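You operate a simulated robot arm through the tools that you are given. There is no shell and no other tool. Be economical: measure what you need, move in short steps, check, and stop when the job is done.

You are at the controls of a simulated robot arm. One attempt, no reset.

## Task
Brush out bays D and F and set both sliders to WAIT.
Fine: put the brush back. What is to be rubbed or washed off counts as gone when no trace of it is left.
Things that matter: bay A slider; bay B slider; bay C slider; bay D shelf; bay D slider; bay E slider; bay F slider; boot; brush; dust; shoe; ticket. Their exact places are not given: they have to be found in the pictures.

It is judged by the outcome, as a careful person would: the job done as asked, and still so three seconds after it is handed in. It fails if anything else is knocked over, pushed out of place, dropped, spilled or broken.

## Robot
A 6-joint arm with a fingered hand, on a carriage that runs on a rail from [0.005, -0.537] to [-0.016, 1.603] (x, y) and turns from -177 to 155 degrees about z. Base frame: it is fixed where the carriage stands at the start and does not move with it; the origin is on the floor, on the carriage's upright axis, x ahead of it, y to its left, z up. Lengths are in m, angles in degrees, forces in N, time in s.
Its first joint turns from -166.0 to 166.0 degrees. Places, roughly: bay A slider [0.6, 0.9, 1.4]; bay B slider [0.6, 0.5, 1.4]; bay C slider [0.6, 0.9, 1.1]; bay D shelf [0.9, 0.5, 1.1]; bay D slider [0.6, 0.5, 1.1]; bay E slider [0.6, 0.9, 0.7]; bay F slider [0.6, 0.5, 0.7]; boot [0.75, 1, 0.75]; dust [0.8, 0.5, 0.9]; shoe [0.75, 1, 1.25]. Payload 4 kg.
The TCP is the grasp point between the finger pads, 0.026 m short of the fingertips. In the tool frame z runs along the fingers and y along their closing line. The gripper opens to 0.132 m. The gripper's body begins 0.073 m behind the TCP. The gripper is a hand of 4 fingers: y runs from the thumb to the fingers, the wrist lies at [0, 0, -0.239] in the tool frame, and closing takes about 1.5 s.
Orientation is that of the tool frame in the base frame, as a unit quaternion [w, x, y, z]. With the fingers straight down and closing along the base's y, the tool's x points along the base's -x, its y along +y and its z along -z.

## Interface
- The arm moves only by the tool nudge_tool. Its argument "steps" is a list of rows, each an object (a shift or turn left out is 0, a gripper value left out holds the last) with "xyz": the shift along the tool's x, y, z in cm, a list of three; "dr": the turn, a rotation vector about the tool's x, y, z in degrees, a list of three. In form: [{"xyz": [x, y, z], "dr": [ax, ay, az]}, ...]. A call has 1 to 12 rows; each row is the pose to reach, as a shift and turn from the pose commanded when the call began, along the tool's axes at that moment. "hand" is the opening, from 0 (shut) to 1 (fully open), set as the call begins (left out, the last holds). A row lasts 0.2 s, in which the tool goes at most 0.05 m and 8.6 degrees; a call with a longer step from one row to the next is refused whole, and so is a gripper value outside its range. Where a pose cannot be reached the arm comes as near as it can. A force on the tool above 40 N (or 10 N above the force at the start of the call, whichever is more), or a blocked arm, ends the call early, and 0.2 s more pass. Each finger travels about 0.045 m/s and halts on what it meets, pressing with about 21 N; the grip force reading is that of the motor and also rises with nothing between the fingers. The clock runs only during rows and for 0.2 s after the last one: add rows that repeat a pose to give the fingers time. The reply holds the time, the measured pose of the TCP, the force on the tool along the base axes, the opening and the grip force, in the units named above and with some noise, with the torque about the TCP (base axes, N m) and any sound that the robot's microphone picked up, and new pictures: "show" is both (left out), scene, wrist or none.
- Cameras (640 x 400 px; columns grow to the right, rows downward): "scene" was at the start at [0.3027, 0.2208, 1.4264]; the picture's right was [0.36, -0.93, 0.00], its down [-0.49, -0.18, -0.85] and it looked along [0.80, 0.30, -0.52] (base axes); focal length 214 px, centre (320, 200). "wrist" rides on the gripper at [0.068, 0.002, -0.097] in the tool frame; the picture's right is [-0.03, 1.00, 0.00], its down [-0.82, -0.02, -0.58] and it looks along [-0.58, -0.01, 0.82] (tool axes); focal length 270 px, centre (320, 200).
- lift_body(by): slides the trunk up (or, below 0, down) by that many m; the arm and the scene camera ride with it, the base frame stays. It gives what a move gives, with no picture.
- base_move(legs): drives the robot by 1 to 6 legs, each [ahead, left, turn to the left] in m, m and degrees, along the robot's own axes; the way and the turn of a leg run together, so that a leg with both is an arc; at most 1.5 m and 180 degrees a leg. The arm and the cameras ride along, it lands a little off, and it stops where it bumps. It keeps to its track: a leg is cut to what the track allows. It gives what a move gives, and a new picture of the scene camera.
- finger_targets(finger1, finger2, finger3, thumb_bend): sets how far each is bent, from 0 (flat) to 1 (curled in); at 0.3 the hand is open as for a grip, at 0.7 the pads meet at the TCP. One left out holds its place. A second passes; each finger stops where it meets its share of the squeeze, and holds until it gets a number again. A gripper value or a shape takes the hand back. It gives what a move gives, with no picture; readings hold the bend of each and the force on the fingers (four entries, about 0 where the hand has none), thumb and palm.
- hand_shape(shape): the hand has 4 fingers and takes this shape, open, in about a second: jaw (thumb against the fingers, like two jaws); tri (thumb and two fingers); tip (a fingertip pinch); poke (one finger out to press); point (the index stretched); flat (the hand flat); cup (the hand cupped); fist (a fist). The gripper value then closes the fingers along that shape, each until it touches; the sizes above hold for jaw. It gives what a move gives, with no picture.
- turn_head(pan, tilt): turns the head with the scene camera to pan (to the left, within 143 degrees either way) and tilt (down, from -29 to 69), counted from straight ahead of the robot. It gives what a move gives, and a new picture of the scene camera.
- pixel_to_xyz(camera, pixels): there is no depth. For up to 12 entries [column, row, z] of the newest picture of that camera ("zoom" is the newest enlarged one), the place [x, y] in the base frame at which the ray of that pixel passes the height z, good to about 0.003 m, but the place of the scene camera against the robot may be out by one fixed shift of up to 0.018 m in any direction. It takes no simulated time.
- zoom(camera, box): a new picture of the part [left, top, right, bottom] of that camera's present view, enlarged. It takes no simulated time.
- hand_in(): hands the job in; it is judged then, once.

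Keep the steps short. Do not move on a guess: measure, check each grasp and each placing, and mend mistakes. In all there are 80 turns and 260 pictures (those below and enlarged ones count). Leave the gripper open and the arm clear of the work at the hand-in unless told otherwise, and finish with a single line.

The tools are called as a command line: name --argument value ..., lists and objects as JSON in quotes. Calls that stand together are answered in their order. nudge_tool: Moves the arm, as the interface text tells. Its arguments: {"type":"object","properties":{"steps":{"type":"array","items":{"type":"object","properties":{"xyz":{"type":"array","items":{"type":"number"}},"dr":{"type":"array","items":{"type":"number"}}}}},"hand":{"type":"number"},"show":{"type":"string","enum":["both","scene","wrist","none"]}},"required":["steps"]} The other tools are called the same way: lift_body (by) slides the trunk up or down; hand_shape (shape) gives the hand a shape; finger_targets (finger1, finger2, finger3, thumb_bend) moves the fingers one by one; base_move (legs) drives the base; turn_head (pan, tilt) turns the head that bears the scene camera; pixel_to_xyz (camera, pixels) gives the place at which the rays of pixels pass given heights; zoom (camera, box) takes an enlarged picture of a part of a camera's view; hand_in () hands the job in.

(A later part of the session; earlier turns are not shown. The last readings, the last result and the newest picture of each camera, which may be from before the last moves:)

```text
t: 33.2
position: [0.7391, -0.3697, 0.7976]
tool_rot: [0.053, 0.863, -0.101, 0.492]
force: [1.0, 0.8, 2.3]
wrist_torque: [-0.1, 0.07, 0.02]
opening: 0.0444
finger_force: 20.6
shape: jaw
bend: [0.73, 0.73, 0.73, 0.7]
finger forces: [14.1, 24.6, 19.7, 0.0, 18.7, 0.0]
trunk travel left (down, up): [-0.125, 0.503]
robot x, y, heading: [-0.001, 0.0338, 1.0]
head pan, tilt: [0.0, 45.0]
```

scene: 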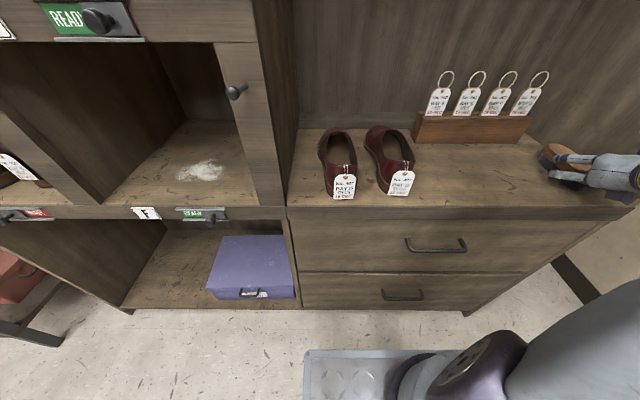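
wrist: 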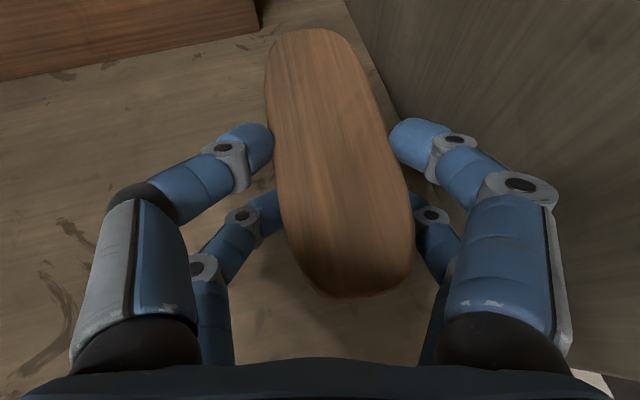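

Firm grip on all fingers (14–25 N). Pose to return to: (0.739,−0.370,0.798). Lift 5 cm and check.

nudge_tool --steps '[{"xyz": [1, -0.2, -0.6]}, {"xyz": [2.6, -0.5, -1.5]}, {"xyz": [4.3, -1, -2.5]}, {"xyz": [4.3, -1, -2.5]}]'

```text
t: 34.2
position: [0.7422, -0.3622, 0.848]
tool_rot: [0.053, 0.864, -0.102, 0.49]
force: [0.3, 0.3, -1.6]
wrist_torque: [0.01, 0.03, 0.03]
opening: 0.0442
finger_force: 20.6
shape: jaw
bend: [0.73, 0.73, 0.73, 0.7]
finger forces: [14.5, 24.5, 19.7, 0.0, 18.7, 0.1]
trunk travel left (down, up): [-0.125, 0.503]
robot x, y, heading: [-0.0047, 0.0346, 0.9]
head pan, tilt: [0.0, 45.0]
```

scene: 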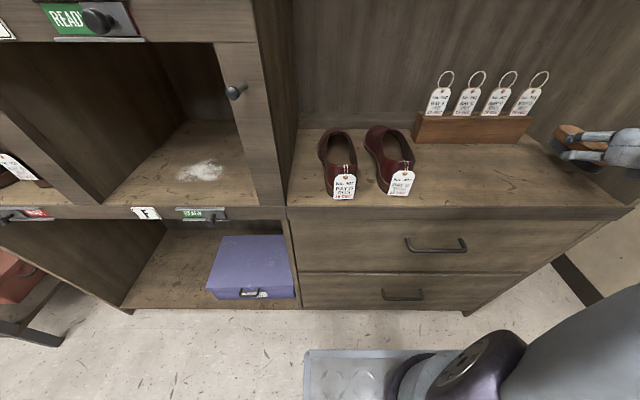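
wrist: 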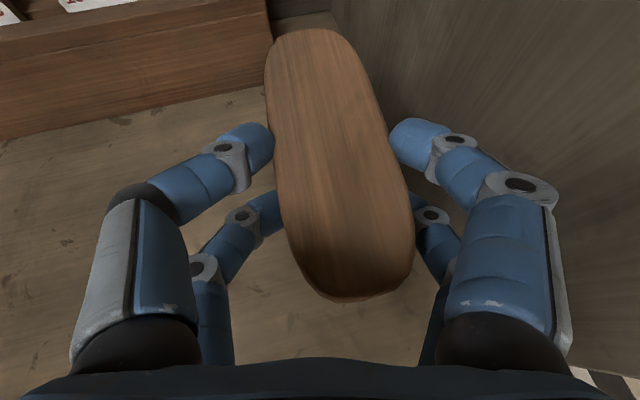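

Brush held well. Now I retract straight back out of the niche to x≈0.525 at z≈0.86.

nudge_tool --steps '[{"xyz": [-1.9, 1.0, -3.8]}, {"xyz": [-3.9, 2.0, -7.5]}, {"xyz": [-5.8, 3.0, -11.3]}, {"xyz": [-7.8, 4.0, -15]}, {"xyz": [-9.7, 5.0, -18.8]}, {"xyz": [-9.7, 5.0, -18.8]}]'

```text
t: 35.6
position: [0.5251, -0.3611, 0.8588]
tool_rot: [0.051, 0.864, -0.1, 0.491]
force: [-0.5, 0.4, -0.9]
wrist_torque: [0.05, 0.03, 0.01]
opening: 0.044
finger_force: 21.3
shape: jaw
bend: [0.73, 0.73, 0.73, 0.7]
finger forces: [14.6, 23.9, 19.8, 0.0, 18.5, 0.0]
trunk travel left (down, up): [-0.125, 0.503]
robot x, y, heading: [-0.0008, 0.035, 0.8]
head pan, tilt: [0.0, 45.0]
```

scene: 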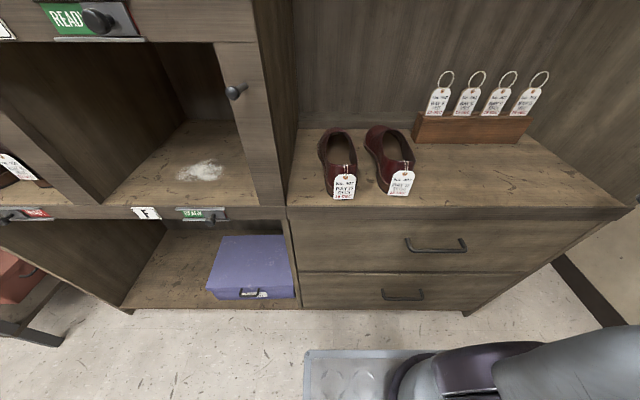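
wrist: 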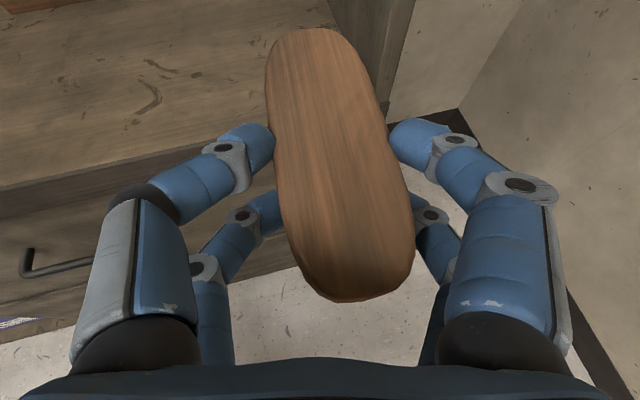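

Out clear. Drive left in two legs to bring the hand in front of bay F.

base_move --legs '[[0, 0.45, 0]]'

turn_head --pan -25 --tilt 35

```text
t: 38.3
position: [0.5223, 0.084, 0.858]
tool_rot: [0.051, 0.864, -0.099, 0.492]
force: [-0.2, -0.3, -0.5]
wrist_torque: [0.02, 0.04, -0.01]
opening: 0.0442
finger_force: 21.6
shape: jaw
bend: [0.73, 0.73, 0.73, 0.7]
finger forces: [14.6, 24.1, 19.8, 0.0, 18.5, 0.0]
trunk travel left (down, up): [-0.125, 0.503]
robot x, y, heading: [-0.0025, 0.4755, 1.2]
head pan, tilt: [0.0, 45.0]
```

scene: 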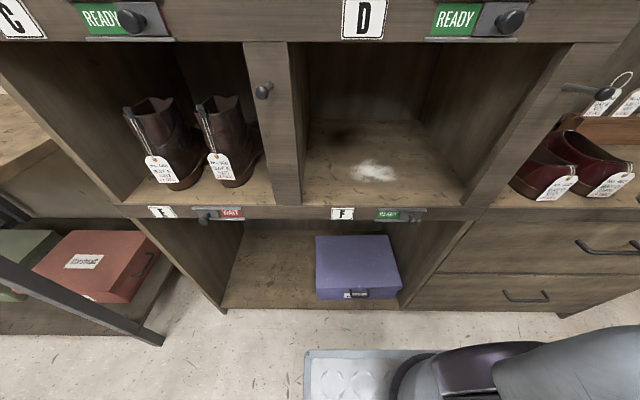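

```text
t: 39.2
position: [0.5233, 0.0822, 0.8558]
tool_rot: [0.051, 0.864, -0.099, 0.491]
force: [0.2, -0.5, -1.2]
wrist_torque: [0.03, 0.03, -0.01]
opening: 0.0439
finger_force: 20.5
shape: jaw
bend: [0.73, 0.73, 0.73, 0.7]
finger forces: [14.6, 24.0, 19.8, 0.0, 18.5, 0.0]
trunk travel left (down, up): [-0.125, 0.503]
robot x, y, heading: [-0.0023, 0.4783, 1.2]
head pan, tilt: [-25.0, 35.0]
```

scene: 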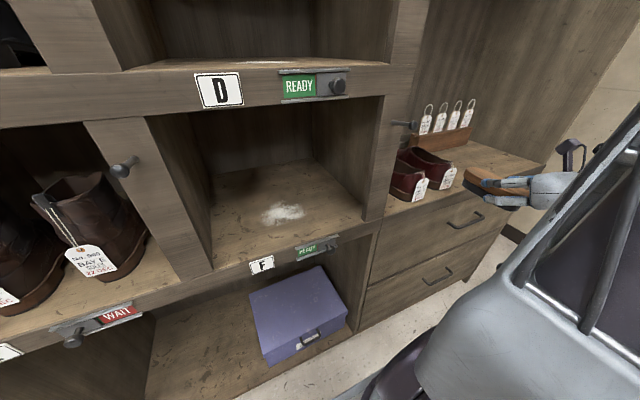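

I measure F bay floor geometry from this picture (dust at (283,214)).

zoom --camera "scene" --box '[180, 60, 400, 290]'

pixel_to_xyz --camera "scene" --pixels '[[283, 214, 0.75], [262, 214, 0.75], [305, 213, 0.75], [283, 204, 0.75], [280, 224, 0.75], [212, 265, 0.75], [362, 221, 0.75], [314, 161, 0.75], [212, 187, 0.75], [330, 240, 0.73], [395, 123, 1.0]]'

```text
1.74 times, centred on (290, 175) of scene
```

zoom: 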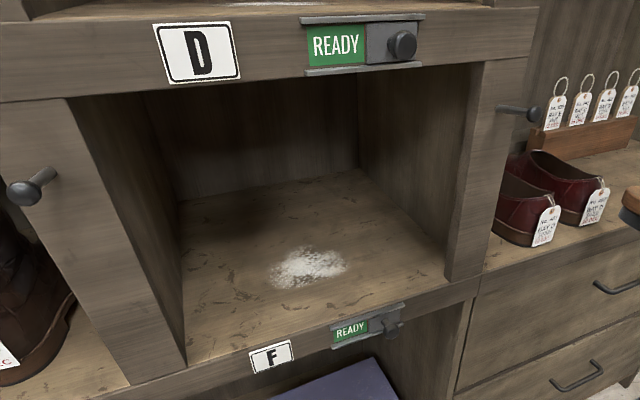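

```text
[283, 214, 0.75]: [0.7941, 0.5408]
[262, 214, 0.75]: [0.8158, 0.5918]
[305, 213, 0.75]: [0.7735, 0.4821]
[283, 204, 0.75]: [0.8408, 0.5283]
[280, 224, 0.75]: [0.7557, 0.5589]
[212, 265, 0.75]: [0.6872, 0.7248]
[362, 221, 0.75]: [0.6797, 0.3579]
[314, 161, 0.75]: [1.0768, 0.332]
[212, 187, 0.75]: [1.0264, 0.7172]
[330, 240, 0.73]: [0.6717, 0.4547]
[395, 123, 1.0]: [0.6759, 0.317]
```

F bay floor: dust around (0.79,0.54), roughly y 0.48–0.60. Drive on 0.45 m left at the same safe height.

base_move --legs '[[0, 0.45, 0]]'

turn_head --pan -35 --tilt 35

nudge_tool --steps '[{}]' --show "wrist"

```text
t: 42.0
position: [0.5202, 0.5463, 0.8559]
tool_rot: [0.05, 0.865, -0.096, 0.49]
force: [-0.3, 0.0, -0.1]
wrist_torque: [0.04, 0.04, -0.01]
opening: 0.0439
finger_force: 21.1
shape: jaw
bend: [0.73, 0.73, 0.73, 0.7]
finger forces: [14.7, 24.0, 19.8, 0.0, 18.5, 0.0]
trunk travel left (down, up): [-0.125, 0.503]
robot x, y, heading: [-0.0103, 0.9363, 1.4]
head pan, tilt: [-25.0, 35.0]
```

scene: 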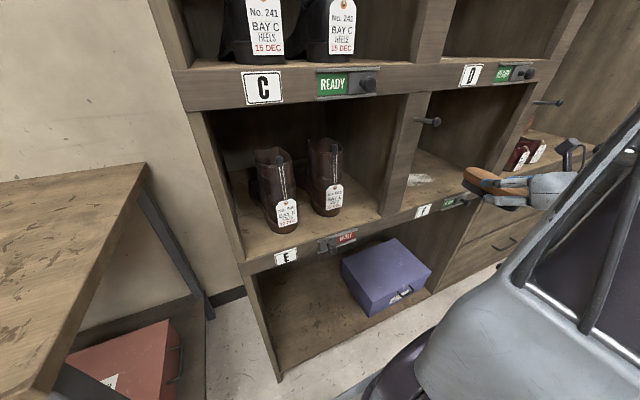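

```text
t: 42.7
position: [0.5204, 0.5473, 0.8576]
tool_rot: [0.05, 0.865, -0.097, 0.491]
force: [0.5, -0.1, -0.8]
wrist_torque: [0.01, 0.03, 0.0]
opening: 0.0441
finger_force: 21.0
shape: jaw
bend: [0.73, 0.73, 0.73, 0.7]
finger forces: [14.7, 24.0, 19.9, 0.1, 18.5, 0.0]
trunk travel left (down, up): [-0.125, 0.503]
robot x, y, heading: [-0.0107, 0.9364, 1.6]
head pan, tilt: [-35.0, 35.0]
```

scene: 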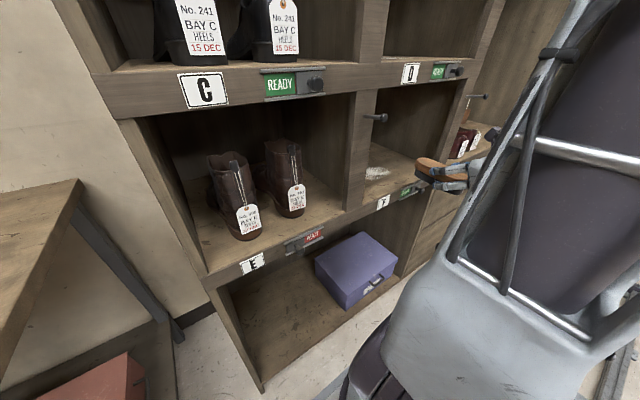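

```text
t: 43.1
position: [0.5211, 0.5467, 0.8571]
tool_rot: [0.049, 0.865, -0.096, 0.49]
force: [0.2, -0.2, -0.9]
wrist_torque: [0.0, 0.03, 0.04]
opening: 0.0441
finger_force: 20.4
shape: jaw
bend: [0.73, 0.73, 0.73, 0.7]
finger forces: [14.8, 24.1, 19.8, 0.1, 18.5, 0.0]
trunk travel left (down, up): [-0.125, 0.503]
robot x, y, heading: [-0.0104, 0.9314, 1.5]
head pan, tilt: [-35.0, 35.0]
```

wrist: 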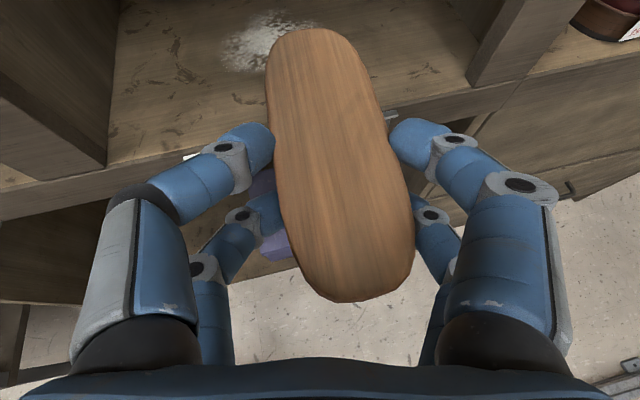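

pixel_to_xyz --camera "wrist" --pixels '[[222, 45, 0.75], [262, 10, 0.75], [250, 72, 0.75], [107, 165, 0.75], [468, 83, 0.75], [318, 22, 0.75], [120, 5, 0.75]]'

```text
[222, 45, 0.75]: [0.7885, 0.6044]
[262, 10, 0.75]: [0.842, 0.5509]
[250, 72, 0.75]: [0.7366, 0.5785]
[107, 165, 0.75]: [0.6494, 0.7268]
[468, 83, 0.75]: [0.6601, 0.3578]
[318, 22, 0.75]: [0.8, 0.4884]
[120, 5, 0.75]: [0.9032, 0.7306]
```

F bay spans y 0.358–0.727, face at x≈0.655, dust x 0.735–0.845, y 0.48–0.605. I enter above the floor at (0.755,0.63,0.83).

nudge_tool --steps '[{"xyz": [1.5, -2.2, 3.2]}, {"xyz": [3, -4.4, 6.4]}, {"xyz": [4.4, -6.6, 9.6]}, {"xyz": [5.9, -8.7, 12.8]}, {"xyz": [7.4, -10.9, 16]}, {"xyz": [8.9, -13.1, 19.2]}, {"xyz": [8.9, -13.1, 19.2]}]'

```text
t: 44.7
position: [0.7541, 0.6293, 0.8368]
tool_rot: [0.049, 0.864, -0.096, 0.491]
force: [0.2, -1.3, -1.4]
wrist_torque: [0.03, 0.03, -0.02]
opening: 0.0437
finger_force: 20.9
shape: jaw
bend: [0.73, 0.73, 0.73, 0.7]
finger forces: [14.8, 23.6, 19.8, 0.0, 18.3, 0.0]
trunk travel left (down, up): [-0.125, 0.503]
robot x, y, heading: [-0.0106, 0.935, 1.4]
head pan, tilt: [-35.0, 35.0]
```

scene: 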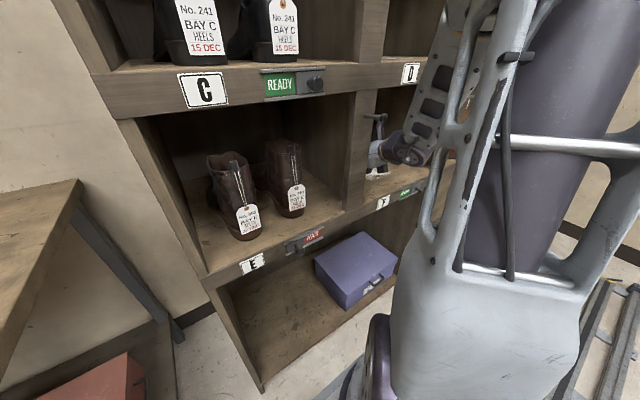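
wrist: 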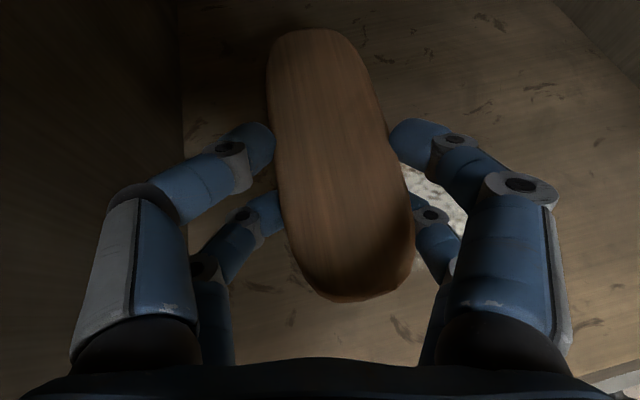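

Inside. Lower gently until the bristles touch (expected z≈0.798).

nudge_tool --steps '[{"xyz": [-1.7, 0, 1.0]}, {"xyz": [-2.6, 0, 1.55]}, {"xyz": [-3.15, 0, 1.9]}, {"xyz": [-3.5, 0, 2.1]}]' --show "none"

```text
t: 45.7
position: [0.7563, 0.6301, 0.7975]
tool_rot: [0.05, 0.863, -0.095, 0.494]
force: [-2.1, 4.7, 15.0]
wrist_torque: [-0.31, 0.0, 0.01]
opening: 0.0438
finger_force: 20.6
shape: jaw
bend: [0.73, 0.73, 0.73, 0.7]
finger forces: [14.7, 23.2, 21.6, 0.0, 21.0, 0.0]
trunk travel left (down, up): [-0.125, 0.503]
robot x, y, heading: [-0.0089, 0.9336, 1.7]
head pan, tilt: [-35.0, 35.0]
```

Contact at 15 N. Sweep right to y≈0.455 and back.

nudge_tool --steps '[{"xyz": [0.35, 2.9, 0.54]}, {"xyz": [0.7, 5.9, 1.08]}, {"xyz": [1.05, 8.8, 1.6]}, {"xyz": [1.4, 11.7, 2.16]}, {"xyz": [1.75, 14.6, 2.7]}, {"xyz": [2.05, 17.1, 3.15]}, {"xyz": [1.75, 14.6, 2.7]}, {"xyz": [1.4, 11.7, 2.16]}, {"xyz": [1.05, 8.8, 1.6]}, {"xyz": [0.7, 5.9, 1.08]}, {"xyz": [0.35, 2.9, 0.54]}, {"xyz": [0, 0, 0]}]' --show "wrist"

```text
t: 48.3
position: [0.7551, 0.6275, 0.7938]
tool_rot: [0.049, 0.864, -0.096, 0.493]
force: [1.0, -5.8, 17.7]
wrist_torque: [-0.56, -0.1, -0.01]
opening: 0.0429
finger_force: 20.9
shape: jaw
bend: [0.73, 0.73, 0.73, 0.7]
finger forces: [17.2, 27.0, 20.1, 0.1, 17.8, 0.0]
trunk travel left (down, up): [-0.125, 0.503]
robot x, y, heading: [-0.0068, 0.9341, 1.1]
head pan, tilt: [-35.0, 35.0]
```

wrist: 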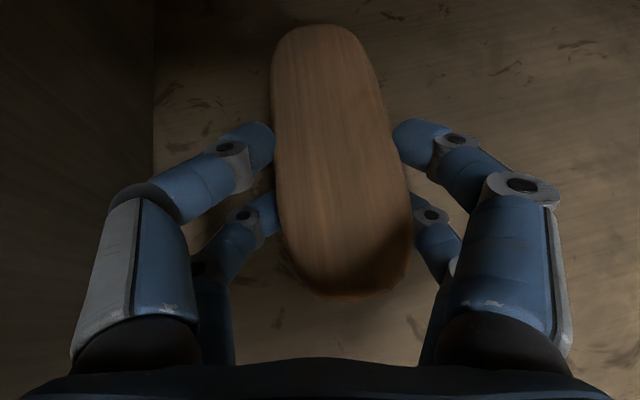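

Dust is gone from where I can see. One more sweep pair, shifted 2.5 cm deeper and then 2 cm nearer, to catch edges.

nudge_tool --steps '[{"xyz": [1.25, -0.5, 2.1]}, {"xyz": [1.7, 3.4, 2.8]}, {"xyz": [2.2, 7.4, 3.5]}, {"xyz": [2.7, 11.4, 4.2]}, {"xyz": [3.2, 15.4, 4.9]}, {"xyz": [3.3, 16.6, 5.2]}, {"xyz": [1.0, 17.5, 1.5]}, {"xyz": [0.4, 13.5, 0.8]}, {"xyz": [-0.1, 9.5, 0.1]}, {"xyz": [-0.6, 5.5, -0.7]}, {"xyz": [-1, 1.5, -1.4]}, {"xyz": [-1.0, 0.4, -1.6]}]' --show "none"

nudge_tool --steps '[{"xyz": [2.6, 0, -1.6]}, {"xyz": [2.2, 0.6, -5]}, {"xyz": [0, 1.3, -9]}, {"xyz": [-2, 2.2, -13]}, {"xyz": [-4, 3.2, -17]}, {"xyz": [-5.5, 4.5, -20]}, {"xyz": [-5.5, 5, -20]}]'

```text
t: 50.9
position: [0.7358, 0.6301, 0.7962]
tool_rot: [0.05, 0.865, -0.096, 0.49]
force: [0.0, -1.0, 0.3]
wrist_torque: [-0.02, 0.08, -0.04]
opening: 0.0428
finger_force: 21.0
shape: jaw
bend: [0.73, 0.73, 0.73, 0.7]
finger forces: [16.4, 24.4, 22.5, 0.1, 18.1, 0.0]
trunk travel left (down, up): [-0.125, 0.503]
robot x, y, heading: [-0.0109, 0.9318, 1.7]
head pan, tilt: [-35.0, 35.0]
```

```text
t: 52.5
position: [0.5287, 0.6234, 0.8505]
tool_rot: [0.05, 0.864, -0.097, 0.491]
force: [-0.3, 0.3, -1.3]
wrist_torque: [0.02, 0.05, 0.0]
opening: 0.0426
finger_force: 20.7
shape: jaw
bend: [0.73, 0.73, 0.73, 0.7]
finger forces: [16.3, 23.8, 22.0, 0.0, 17.7, 0.0]
trunk travel left (down, up): [-0.125, 0.503]
robot x, y, heading: [-0.0103, 0.9348, 1.4]
head pan, tilt: [-35.0, 35.0]
```

scene: 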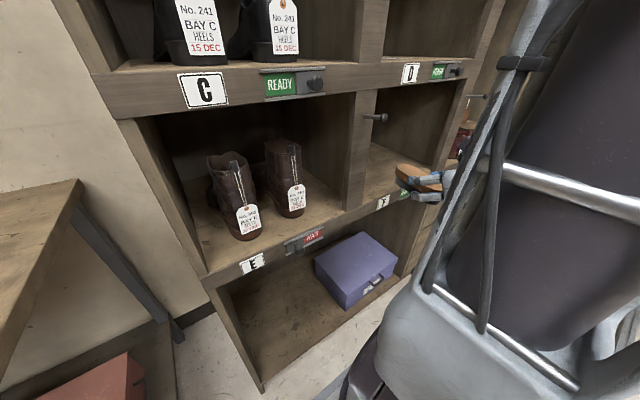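
wrist: 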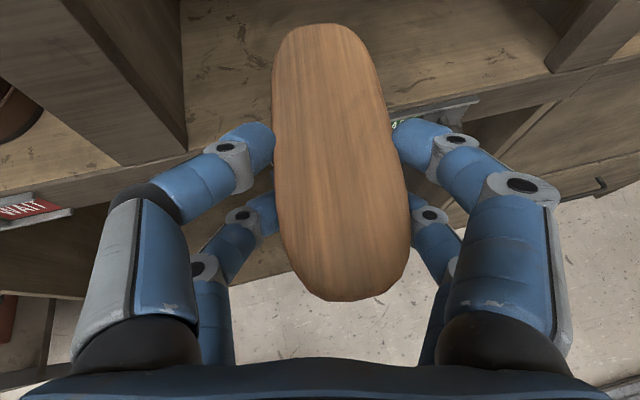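

F looks clean. Pull back 2.5 cm more and raise the trunk for bay D.

nudge_tool --steps '[{"xyz": [-1.2, 0.5, -2.1]}, {"xyz": [-1.2, 0.5, -2.1]}]' --show "none"

lift_body --by 0.36

nudge_tool --steps '[{}]'

```text
t: 53.1
position: [0.505, 0.6248, 0.8486]
tool_rot: [0.05, 0.865, -0.096, 0.491]
force: [-0.3, -0.4, -0.9]
wrist_torque: [-0.01, 0.06, -0.01]
opening: 0.0425
finger_force: 20.6
shape: jaw
bend: [0.73, 0.73, 0.73, 0.7]
finger forces: [16.0, 23.7, 22.1, 0.0, 17.6, 0.0]
trunk travel left (down, up): [-0.125, 0.503]
robot x, y, heading: [-0.0085, 0.9384, 1.5]
head pan, tilt: [-35.0, 35.0]
```

```text
t: 56.6
position: [0.5044, 0.6236, 1.2102]
tool_rot: [0.05, 0.864, -0.097, 0.491]
force: [-1.1, -0.7, -0.4]
wrist_torque: [-0.02, 0.05, 0.0]
opening: 0.0426
finger_force: 21.1
shape: jaw
bend: [0.73, 0.73, 0.73, 0.7]
finger forces: [16.2, 23.5, 22.0, 0.1, 17.6, 0.1]
trunk travel left (down, up): [-0.485, 0.143]
robot x, y, heading: [-0.011, 0.9345, 1.4]
head pan, tilt: [-35.0, 35.0]
```

```text
t: 57.0
position: [0.5049, 0.6238, 1.21]
tool_rot: [0.05, 0.864, -0.096, 0.491]
force: [0.7, 0.3, -1.5]
wrist_torque: [0.03, 0.02, 0.0]
opening: 0.0425
finger_force: 21.2
shape: jaw
bend: [0.73, 0.73, 0.73, 0.7]
finger forces: [16.2, 23.5, 22.0, 0.0, 17.6, 0.1]
trunk travel left (down, up): [-0.485, 0.143]
robot x, y, heading: [-0.0097, 0.9326, 1.4]
head pan, tilt: [-35.0, 35.0]
```

scene: 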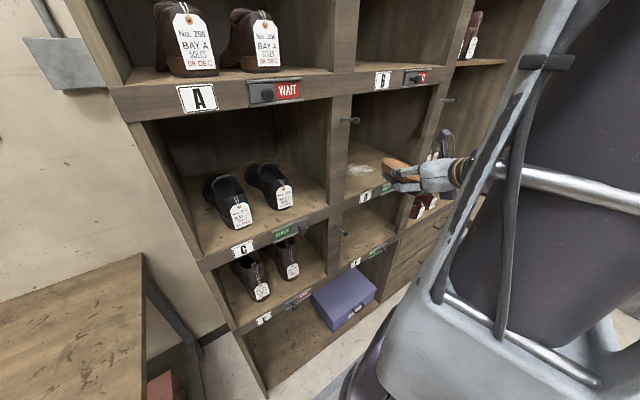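
wrist: 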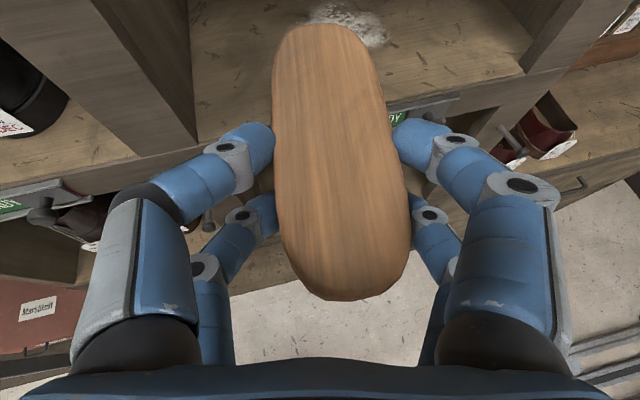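

pixel_to_xyz --camera "wrist" --pixels '[[199, 148, 1.05], [526, 70, 1.05], [199, 148, 1.1], [526, 70, 1.1], [199, 148, 1.15], [526, 70, 1.15], [300, 20, 1.1], [388, 40, 1.1], [345, 5, 1.1], [370, 48, 1.1]]'

zoom --camera "scene" --box '[320, 60, 480, 280]'

```text
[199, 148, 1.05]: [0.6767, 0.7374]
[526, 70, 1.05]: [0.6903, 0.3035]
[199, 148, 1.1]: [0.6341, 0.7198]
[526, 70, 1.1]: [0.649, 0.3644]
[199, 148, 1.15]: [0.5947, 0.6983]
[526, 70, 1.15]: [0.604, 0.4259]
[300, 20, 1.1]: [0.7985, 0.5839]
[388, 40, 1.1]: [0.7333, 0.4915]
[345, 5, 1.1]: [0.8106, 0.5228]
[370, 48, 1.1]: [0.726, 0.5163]
```

```text
1.82 times, centred on (400, 170) of scene
```

zoom: 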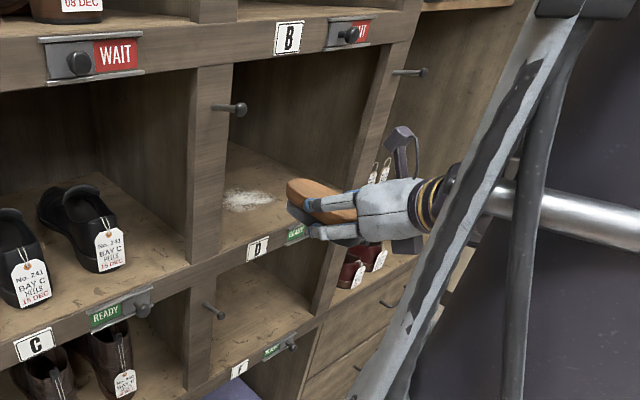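

D floor ≈1.09; dust x 0.73–0.83, y ~0.48–0.60. Enter at (0.755,0.63,1.175).

nudge_tool --steps '[{"xyz": [1.9, -1, 3.7]}, {"xyz": [3.6, -2, 7.6]}, {"xyz": [5.2, -3, 11.4]}, {"xyz": [6.7, -4, 15.1]}, {"xyz": [8.1, -5, 18.9]}, {"xyz": [9.5, -5.9, 22.6]}, {"xyz": [9.5, -5.9, 22.6]}]' --show "wrist"

```text
t: 58.6
position: [0.7539, 0.6321, 1.1768]
tool_rot: [0.05, 0.864, -0.097, 0.491]
force: [0.6, 0.2, -1.1]
wrist_torque: [-0.01, 0.04, -0.01]
opening: 0.0423
finger_force: 21.0
shape: jaw
bend: [0.73, 0.73, 0.73, 0.7]
finger forces: [15.8, 23.3, 21.5, 0.0, 17.5, 0.0]
trunk travel left (down, up): [-0.485, 0.143]
robot x, y, heading: [-0.0112, 0.9303, 1.6]
head pan, tilt: [-35.0, 35.0]
```

wrist: 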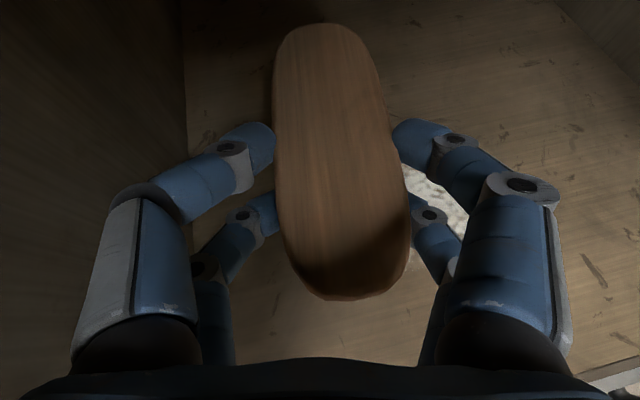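

Lower by about 4 cm until contact.

nudge_tool --steps '[{"xyz": [-1.7, 0, 1.0]}, {"xyz": [-2.6, 0, 1.55]}, {"xyz": [-3.2, 0, 1.95]}, {"xyz": [-3.5, 0, 2.1]}]' --show "none"

```text
t: 59.6
position: [0.7541, 0.63, 1.1356]
tool_rot: [0.05, 0.864, -0.096, 0.492]
force: [0.0, 0.4, -0.5]
wrist_torque: [0.04, 0.02, 0.0]
opening: 0.0426
finger_force: 21.4
shape: jaw
bend: [0.73, 0.73, 0.73, 0.7]
finger forces: [15.8, 23.2, 21.5, 0.0, 17.4, 0.1]
trunk travel left (down, up): [-0.485, 0.143]
robot x, y, heading: [-0.0118, 0.9309, 1.6]
head pan, tilt: [-35.0, 35.0]
```

nudge_tool --steps '[{"xyz": [-0.4, 0, 0.26]}, {"xyz": [-0.8, 0, 0.5]}]' --show "none"

```text
t: 60.4
position: [0.7573, 0.6288, 1.1338]
tool_rot: [0.053, 0.86, -0.095, 0.498]
force: [-0.1, 0.9, 13.1]
wrist_torque: [-0.23, 0.03, 0.0]
opening: 0.0425
finger_force: 21.4
shape: jaw
bend: [0.73, 0.73, 0.73, 0.7]
finger forces: [16.0, 25.1, 23.0, 0.1, 18.2, 0.0]
trunk travel left (down, up): [-0.485, 0.143]
robot x, y, heading: [-0.0116, 0.9357, 1.8]
head pan, tilt: [-35.0, 35.0]
stopped in row 2: the force on the tool passed its limit at 42 N (the readings are from after the stop); the commanded pose is now the measured one
```

Contact 13 N. Sweep right and back, then shifted passes.

nudge_tool --steps '[{"xyz": [0.35, 2.9, 0.54]}, {"xyz": [0.7, 5.9, 1.08]}, {"xyz": [1.05, 8.8, 1.6]}, {"xyz": [1.4, 11.7, 2.16]}, {"xyz": [1.75, 14.6, 2.7]}, {"xyz": [2.05, 17.1, 3.15]}, {"xyz": [1.75, 14.6, 2.7]}, {"xyz": [1.4, 11.7, 2.16]}, {"xyz": [1.05, 8.8, 1.6]}, {"xyz": [0.7, 5.9, 1.08]}, {"xyz": [0.35, 2.9, 0.54]}, {"xyz": [0, 0, 0]}]' --show "wrist"

nudge_tool --steps '[{"xyz": [1.25, -0.5, 2.1]}, {"xyz": [1.7, 3.4, 2.8]}, {"xyz": [2.2, 7.4, 3.5]}, {"xyz": [2.7, 11.4, 4.2]}, {"xyz": [3.2, 15.4, 4.9]}, {"xyz": [3.3, 16.6, 5.2]}, {"xyz": [0.8, 17.5, 1.5]}, {"xyz": [0.2, 13.5, 0.8]}, {"xyz": [-0.4, 9.5, 0.1]}, {"xyz": [-0.9, 5.5, -0.7]}, {"xyz": [-1.3, 1.5, -1.4]}, {"xyz": [-1.3, 0.4, -1.6]}]' --show "wrist"

```text
t: 63.0
position: [0.7603, 0.6294, 1.1335]
tool_rot: [0.053, 0.86, -0.095, 0.498]
force: [1.7, -10.3, 30.1]
wrist_torque: [-1.26, -0.14, 0.02]
opening: 0.0427
finger_force: 20.7
shape: jaw
bend: [0.73, 0.73, 0.73, 0.7]
finger forces: [18.1, 40.6, 19.8, 0.0, 16.3, 0.1]
trunk travel left (down, up): [-0.485, 0.143]
robot x, y, heading: [-0.0084, 0.9338, 1.5]
head pan, tilt: [-35.0, 35.0]
```

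wrist: 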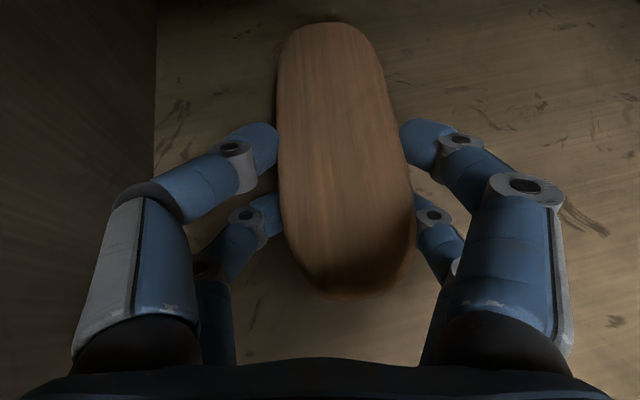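

```text
t: 64.9
position: [0.7347, 0.4957, 1.1337]
tool_rot: [0.055, 0.859, -0.093, 0.5]
force: [2.3, 0.4, 6.8]
wrist_torque: [-0.25, -0.02, 0.1]
opening: 0.0422
finger_force: 20.7
shape: jaw
bend: [0.72, 0.73, 0.73, 0.71]
finger forces: [15.7, 27.9, 23.5, 0.1, 18.6, 0.0]
trunk travel left (down, up): [-0.485, 0.143]
robot x, y, heading: [-0.0075, 0.9309, 1.4]
head pan, tilt: [-35.0, 35.0]
stopped in row 9: the force on the tool passed its limit at 44 N (the readings are from after the stop); the commanded pose is now the measured one
```

wrist: 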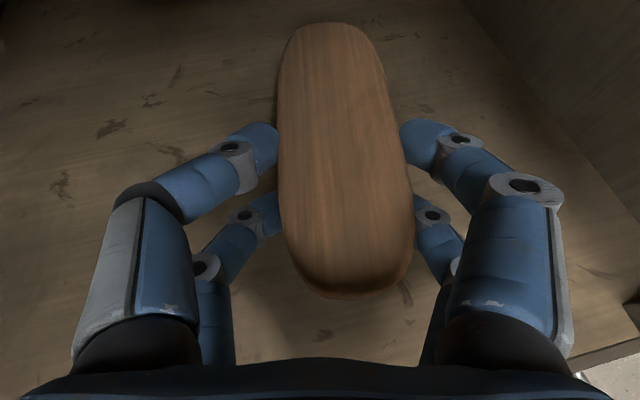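

Finish the sweep leftwards, then lift and retract.

nudge_tool --steps '[{"xyz": [-0.4, -3.9, -0.8]}, {"xyz": [-0.9, -7.8, -1.5]}, {"xyz": [-1.3, -11.7, -2.2]}, {"xyz": [1.3, -11.7, -3.8]}, {"xyz": [3, -11.7, -4.8]}, {"xyz": [1, -10.8, -8.6]}, {"xyz": [-0.9, -9.9, -12.4]}, {"xyz": [-2.9, -9, -16.2]}, {"xyz": [-4.8, -8, -20]}, {"xyz": [-6.6, -7, -23.5]}]'

```text
t: 67.1
position: [0.521, 0.6195, 1.1903]
tool_rot: [0.056, 0.86, -0.095, 0.498]
force: [0.3, 0.1, -1.4]
wrist_torque: [0.0, 0.02, 0.01]
opening: 0.0424
finger_force: 21.4
shape: jaw
bend: [0.72, 0.73, 0.73, 0.71]
finger forces: [15.8, 24.1, 22.2, 0.0, 17.8, 0.1]
trunk travel left (down, up): [-0.485, 0.143]
robot x, y, heading: [-0.0116, 0.9354, 1.4]
head pan, tilt: [-35.0, 35.0]
```

scene: 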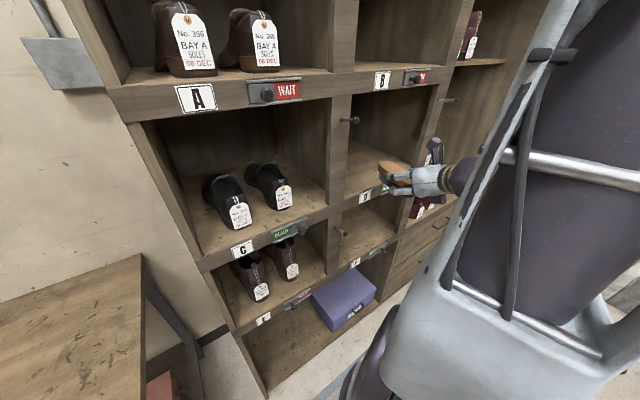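
wrist: 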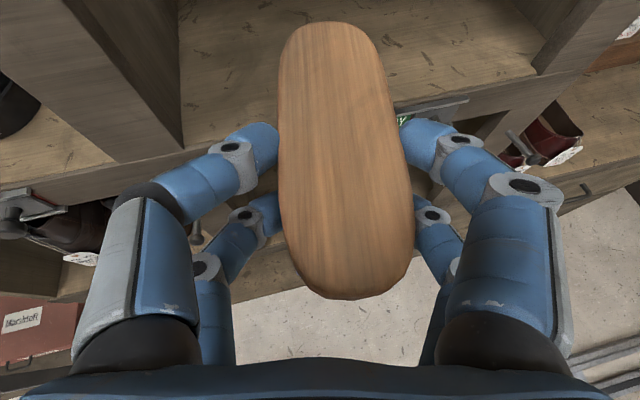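

Check both shelves for residue before returning the brush.

zoom --camera "scene" --box '[320, 120, 430, 280]'

turn_head --pan -45 --tilt 20

```text
2.50 times, centred on (375, 200) of scene
```

zoom: 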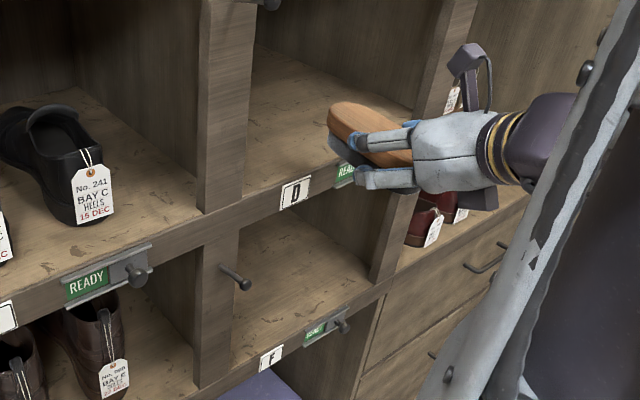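

```text
t: 67.8
position: [0.5212, 0.6197, 1.1908]
tool_rot: [0.056, 0.86, -0.095, 0.499]
force: [-0.6, 0.1, -1.4]
wrist_torque: [0.05, 0.02, -0.02]
opening: 0.0421
finger_force: 21.2
shape: jaw
bend: [0.72, 0.73, 0.73, 0.71]
finger forces: [15.8, 24.1, 22.1, 0.0, 17.8, 0.0]
trunk travel left (down, up): [-0.485, 0.143]
robot x, y, heading: [-0.0056, 0.9359, 1.3]
head pan, tilt: [-45.0, 20.0]
```

scene: 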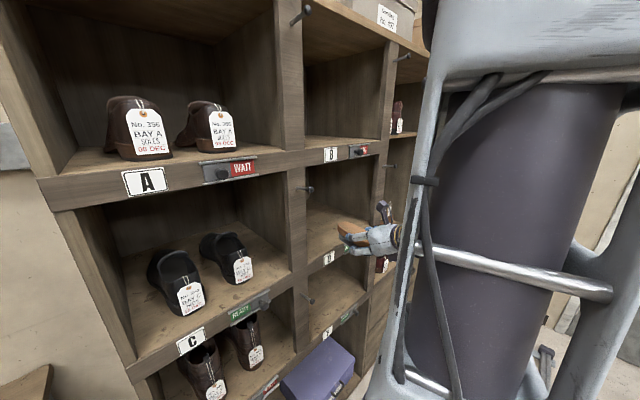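

Shelves look clean so far. Return by the same path: back 2 cm, trunk down 0.36, drive right 0.45 and look again.

nudge_tool --steps '[{"xyz": [-0.9, 0.4, -1.6]}, {"xyz": [-0.9, 0.4, -1.6]}]' --show "none"

lift_body --by -0.345

base_move --legs '[[0, -0.45, 0]]'

turn_head --pan 5 --tilt 35

```text
t: 68.4
position: [0.5018, 0.6194, 1.1903]
tool_rot: [0.055, 0.86, -0.094, 0.499]
force: [-0.4, 0.9, -1.1]
wrist_torque: [0.08, 0.04, 0.01]
opening: 0.0423
finger_force: 20.5
shape: jaw
bend: [0.72, 0.73, 0.73, 0.71]
finger forces: [15.9, 24.2, 22.0, 0.1, 17.8, 0.0]
trunk travel left (down, up): [-0.485, 0.143]
robot x, y, heading: [-0.008, 0.9327, 1.4]
head pan, tilt: [-45.0, 20.0]
```

```text
t: 71.8
position: [0.4992, 0.6167, 0.8471]
tool_rot: [0.055, 0.859, -0.094, 0.5]
force: [0.1, 0.0, -1.3]
wrist_torque: [0.01, 0.01, 0.01]
opening: 0.0425
finger_force: 21.1
shape: jaw
bend: [0.72, 0.73, 0.73, 0.71]
finger forces: [15.8, 24.2, 22.2, 0.0, 17.7, 0.0]
trunk travel left (down, up): [-0.14, 0.488]
robot x, y, heading: [-0.0099, 0.9351, 1.5]
head pan, tilt: [-45.0, 20.0]
```

```text
t: 74.6
position: [0.5055, 0.1628, 0.8467]
tool_rot: [0.054, 0.86, -0.093, 0.499]
force: [-0.2, 0.4, -2.0]
wrist_torque: [0.04, 0.03, 0.0]
opening: 0.0427
finger_force: 20.5
shape: jaw
bend: [0.72, 0.73, 0.73, 0.71]
finger forces: [15.8, 24.2, 22.2, 0.0, 17.8, 0.2]
trunk travel left (down, up): [-0.14, 0.488]
robot x, y, heading: [-0.0041, 0.4806, 1.7]
head pan, tilt: [-45.0, 20.0]
```

scene: 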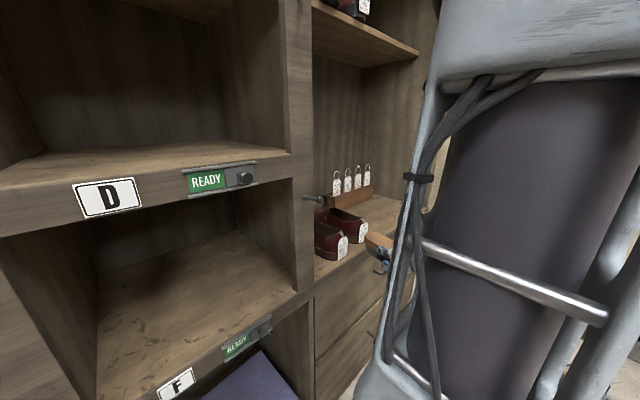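

```text
t: 75.7
position: [0.5057, 0.1642, 0.8463]
tool_rot: [0.054, 0.86, -0.093, 0.499]
force: [-0.2, 1.2, -0.8]
wrist_torque: [0.02, 0.06, -0.01]
opening: 0.0424
finger_force: 21.1
shape: jaw
bend: [0.72, 0.73, 0.73, 0.71]
finger forces: [15.8, 24.2, 22.2, 0.0, 17.7, 0.1]
trunk travel left (down, up): [-0.14, 0.488]
robot x, y, heading: [-0.0049, 0.4814, 1.8]
head pan, tilt: [5.0, 35.0]
```

scene: 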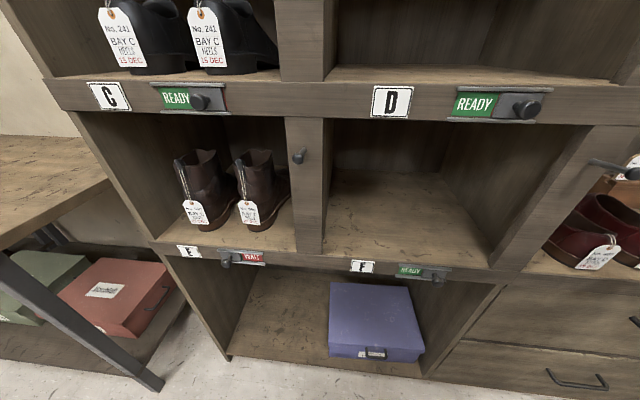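

F is clean. Raise the trunk 0.3 to look onto D's shelf too.

lift_body --by 0.3

turn_head --pan 5 --tilt 35

zoom --camera "scene" --box '[310, 60, 580, 240]'

```text
t: 78.7
position: [0.5048, 0.1634, 1.1454]
tool_rot: [0.055, 0.86, -0.093, 0.499]
force: [0.2, -0.3, -1.4]
wrist_torque: [-0.02, 0.04, 0.02]
opening: 0.0427
finger_force: 21.0
shape: jaw
bend: [0.72, 0.73, 0.73, 0.71]
finger forces: [15.7, 24.2, 22.1, 0.0, 17.8, 0.0]
trunk travel left (down, up): [-0.44, 0.188]
robot x, y, heading: [-0.0041, 0.4773, 1.9]
head pan, tilt: [5.0, 35.0]
```

```text
t: 79.3
position: [0.5056, 0.1625, 1.1461]
tool_rot: [0.056, 0.86, -0.094, 0.499]
force: [0.1, 0.2, -1.1]
wrist_torque: [0.04, 0.06, 0.01]
opening: 0.0426
finger_force: 20.7
shape: jaw
bend: [0.72, 0.73, 0.73, 0.71]
finger forces: [15.8, 24.3, 22.2, 0.1, 17.6, 0.0]
trunk travel left (down, up): [-0.44, 0.188]
robot x, y, heading: [-0.0051, 0.4857, 1.7]
head pan, tilt: [5.0, 35.0]
```

scene: 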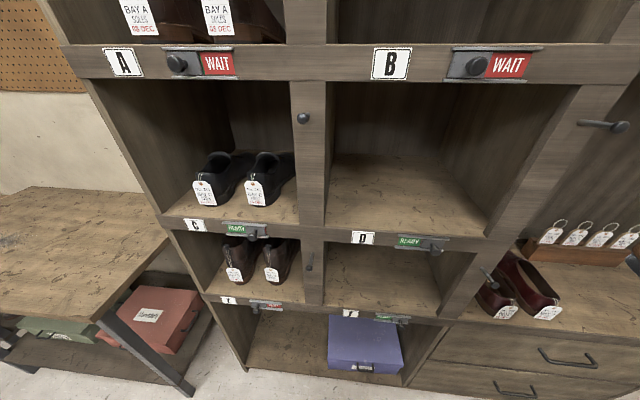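

```text
2.22 times, centred on (445, 150) of scene
```

zoom: 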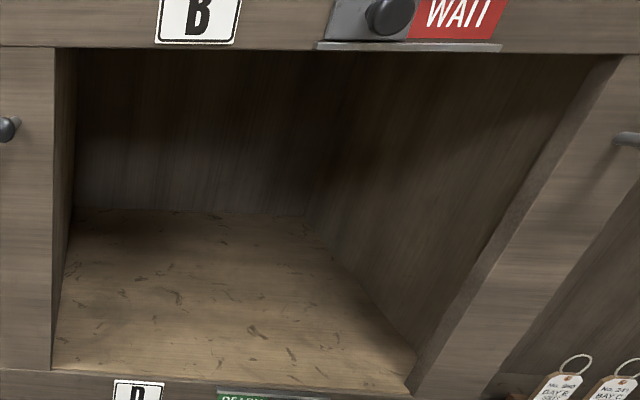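

Both shelves clean. Lower the trunk and drive right to return the brush.

lift_body --by -0.285

base_move --legs '[[0, -0.45, 0]]'

turn_head --pan -10 --tilt 40

```text
t: 82.2
position: [0.5057, 0.1624, 0.8607]
tool_rot: [0.055, 0.86, -0.094, 0.499]
force: [0.4, 0.2, -1.2]
wrist_torque: [0.05, 0.03, 0.01]
opening: 0.0425
finger_force: 21.2
shape: jaw
bend: [0.72, 0.73, 0.73, 0.71]
finger forces: [15.9, 24.2, 22.3, 0.0, 17.6, 0.1]
trunk travel left (down, up): [-0.155, 0.473]
robot x, y, heading: [-0.0026, 0.485, 1.7]
head pan, tilt: [5.0, 35.0]
```

```text
t: 84.9
position: [0.514, -0.2805, 0.8617]
tool_rot: [0.051, 0.86, -0.088, 0.5]
force: [-0.5, -0.2, -1.3]
wrist_torque: [0.02, 0.06, 0.0]
opening: 0.0424
finger_force: 21.4
shape: jaw
bend: [0.72, 0.73, 0.73, 0.71]
finger forces: [15.8, 24.3, 22.3, 0.1, 17.5, 0.0]
trunk travel left (down, up): [-0.155, 0.473]
robot x, y, heading: [-0.0007, 0.029, 2.4]
head pan, tilt: [5.0, 35.0]
```

scene: 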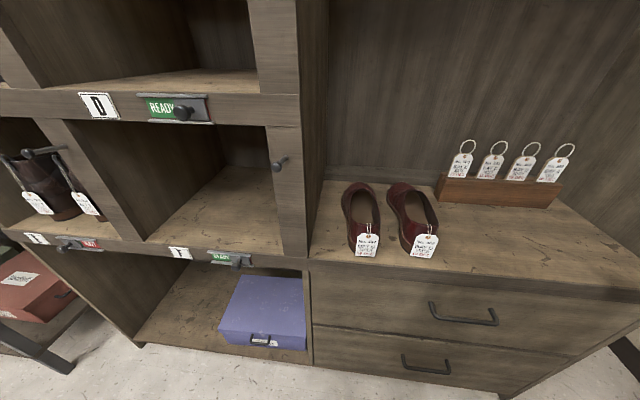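

```text
t: 85.7
position: [0.5143, -0.2812, 0.8609]
tool_rot: [0.051, 0.86, -0.088, 0.5]
force: [0.1, 0.2, -1.8]
wrist_torque: [0.03, 0.05, 0.0]
opening: 0.0426
finger_force: 21.2
shape: jaw
bend: [0.72, 0.73, 0.73, 0.71]
finger forces: [15.9, 24.1, 22.4, 0.1, 17.6, 0.1]
trunk travel left (down, up): [-0.155, 0.473]
robot x, y, heading: [-0.0009, 0.0306, 2.4]
head pan, tilt: [-10.0, 40.0]
```

scene: 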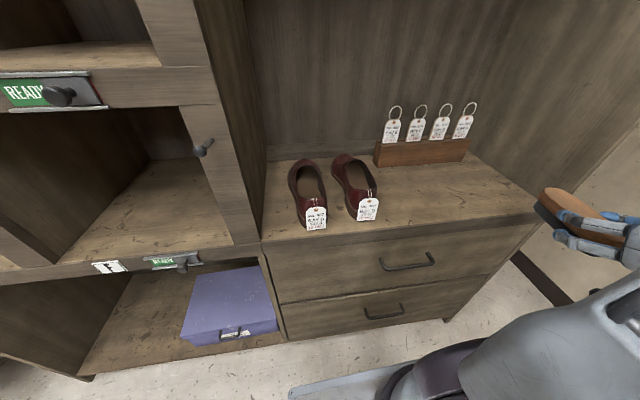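

Move in above the brush's spot (0.738,−0.365,0.85).

nudge_tool --steps '[{"xyz": [1.8, 0.6, 3.5]}, {"xyz": [3.6, 1.2, 7]}, {"xyz": [5.4, 1.8, 10.5]}, {"xyz": [7.2, 2.4, 14]}, {"xyz": [9, 3, 17.5]}, {"xyz": [10.7, 3.7, 21.1]}, {"xyz": [10.7, 3.7, 21.1]}]'

```text
t: 87.3
position: [0.7372, -0.3656, 0.8514]
tool_rot: [0.052, 0.86, -0.089, 0.499]
force: [-0.6, 0.2, -1.4]
wrist_torque: [0.01, 0.05, 0.02]
opening: 0.0424
finger_force: 21.0
shape: jaw
bend: [0.72, 0.73, 0.73, 0.71]
finger forces: [15.5, 24.1, 22.1, 0.1, 17.4, 0.0]
trunk travel left (down, up): [-0.155, 0.473]
robot x, y, heading: [0.0013, 0.0301, 2.4]
head pan, tilt: [-10.0, 40.0]
```

scene: 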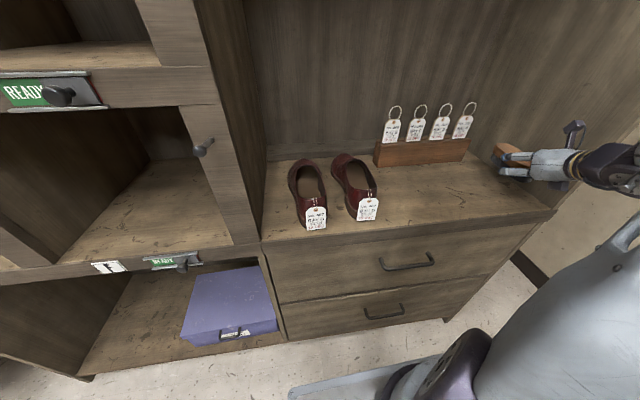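
wrist: 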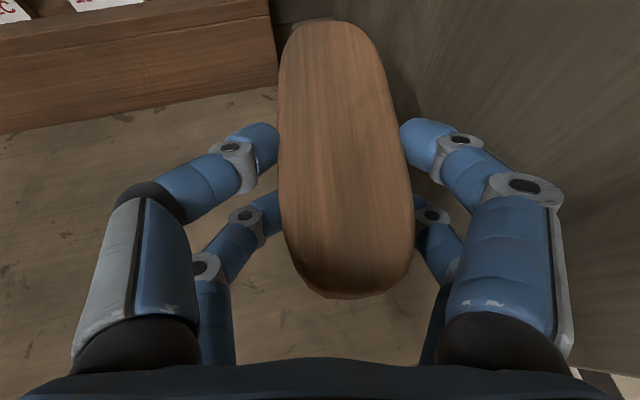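

Brush turned a few degrees in the grip; I yaw back 4° and lower to the counter.

nudge_tool --steps '[{"xyz": [-1.7, 0, 1], "dr": [1.7, 0, -1]}, {"xyz": [-3.3, 0, 1.9], "dr": [3.5, 0, -2]}, {"xyz": [-4.2, 0, 2.4], "dr": [3.5, 0, -2]}, {"xyz": [-4.6, 0, 2.6], "dr": [3.5, 0, -2]}, {"xyz": [-4.6, 0, 2.6], "dr": [3.5, 0, -2]}]'

```text
t: 88.5
position: [0.7373, -0.365, 0.7976]
tool_rot: [0.034, 0.863, -0.058, 0.501]
force: [-0.1, -0.5, -1.7]
wrist_torque: [0.05, 0.04, 0.0]
opening: 0.0422
finger_force: 20.9
shape: jaw
bend: [0.72, 0.73, 0.73, 0.71]
finger forces: [15.5, 24.1, 22.1, 0.0, 17.4, 0.1]
trunk travel left (down, up): [-0.155, 0.473]
robot x, y, heading: [-0.0014, 0.0295, 2.3]
head pan, tilt: [-10.0, 40.0]
```

scene: 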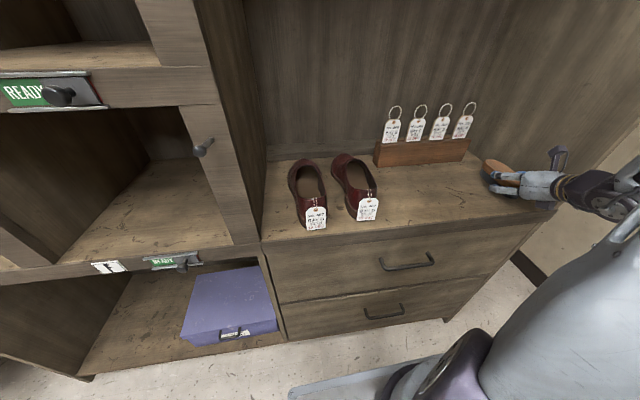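
wrist: 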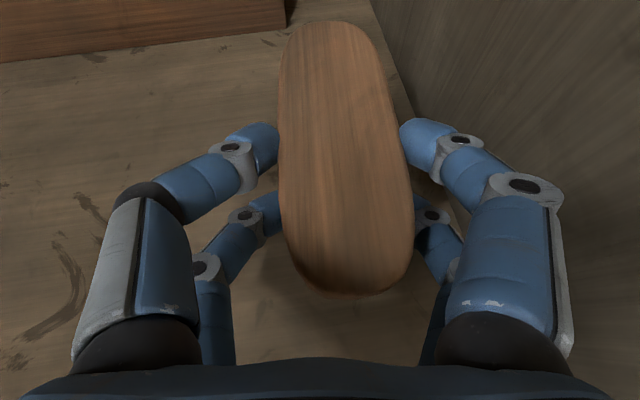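

Not yet touching; a few mm more.

nudge_tool --steps '[{"xyz": [-0.25, 0, 0.15]}, {"xyz": [-0.5, 0, 0.3]}]' --show "none"

```text
t: 89.1
position: [0.7394, -0.3647, 0.7931]
tool_rot: [0.035, 0.862, -0.056, 0.503]
force: [-2.5, 1.4, 15.7]
wrist_torque: [-0.33, 0.03, -0.07]
opening: 0.0422
finger_force: 21.1
shape: jaw
bend: [0.72, 0.73, 0.73, 0.71]
finger forces: [15.4, 32.9, 26.0, 0.0, 17.6, 0.0]
trunk travel left (down, up): [-0.155, 0.473]
robot x, y, heading: [-0.0016, 0.0299, 2.3]
head pan, tilt: [-10.0, 40.0]
```

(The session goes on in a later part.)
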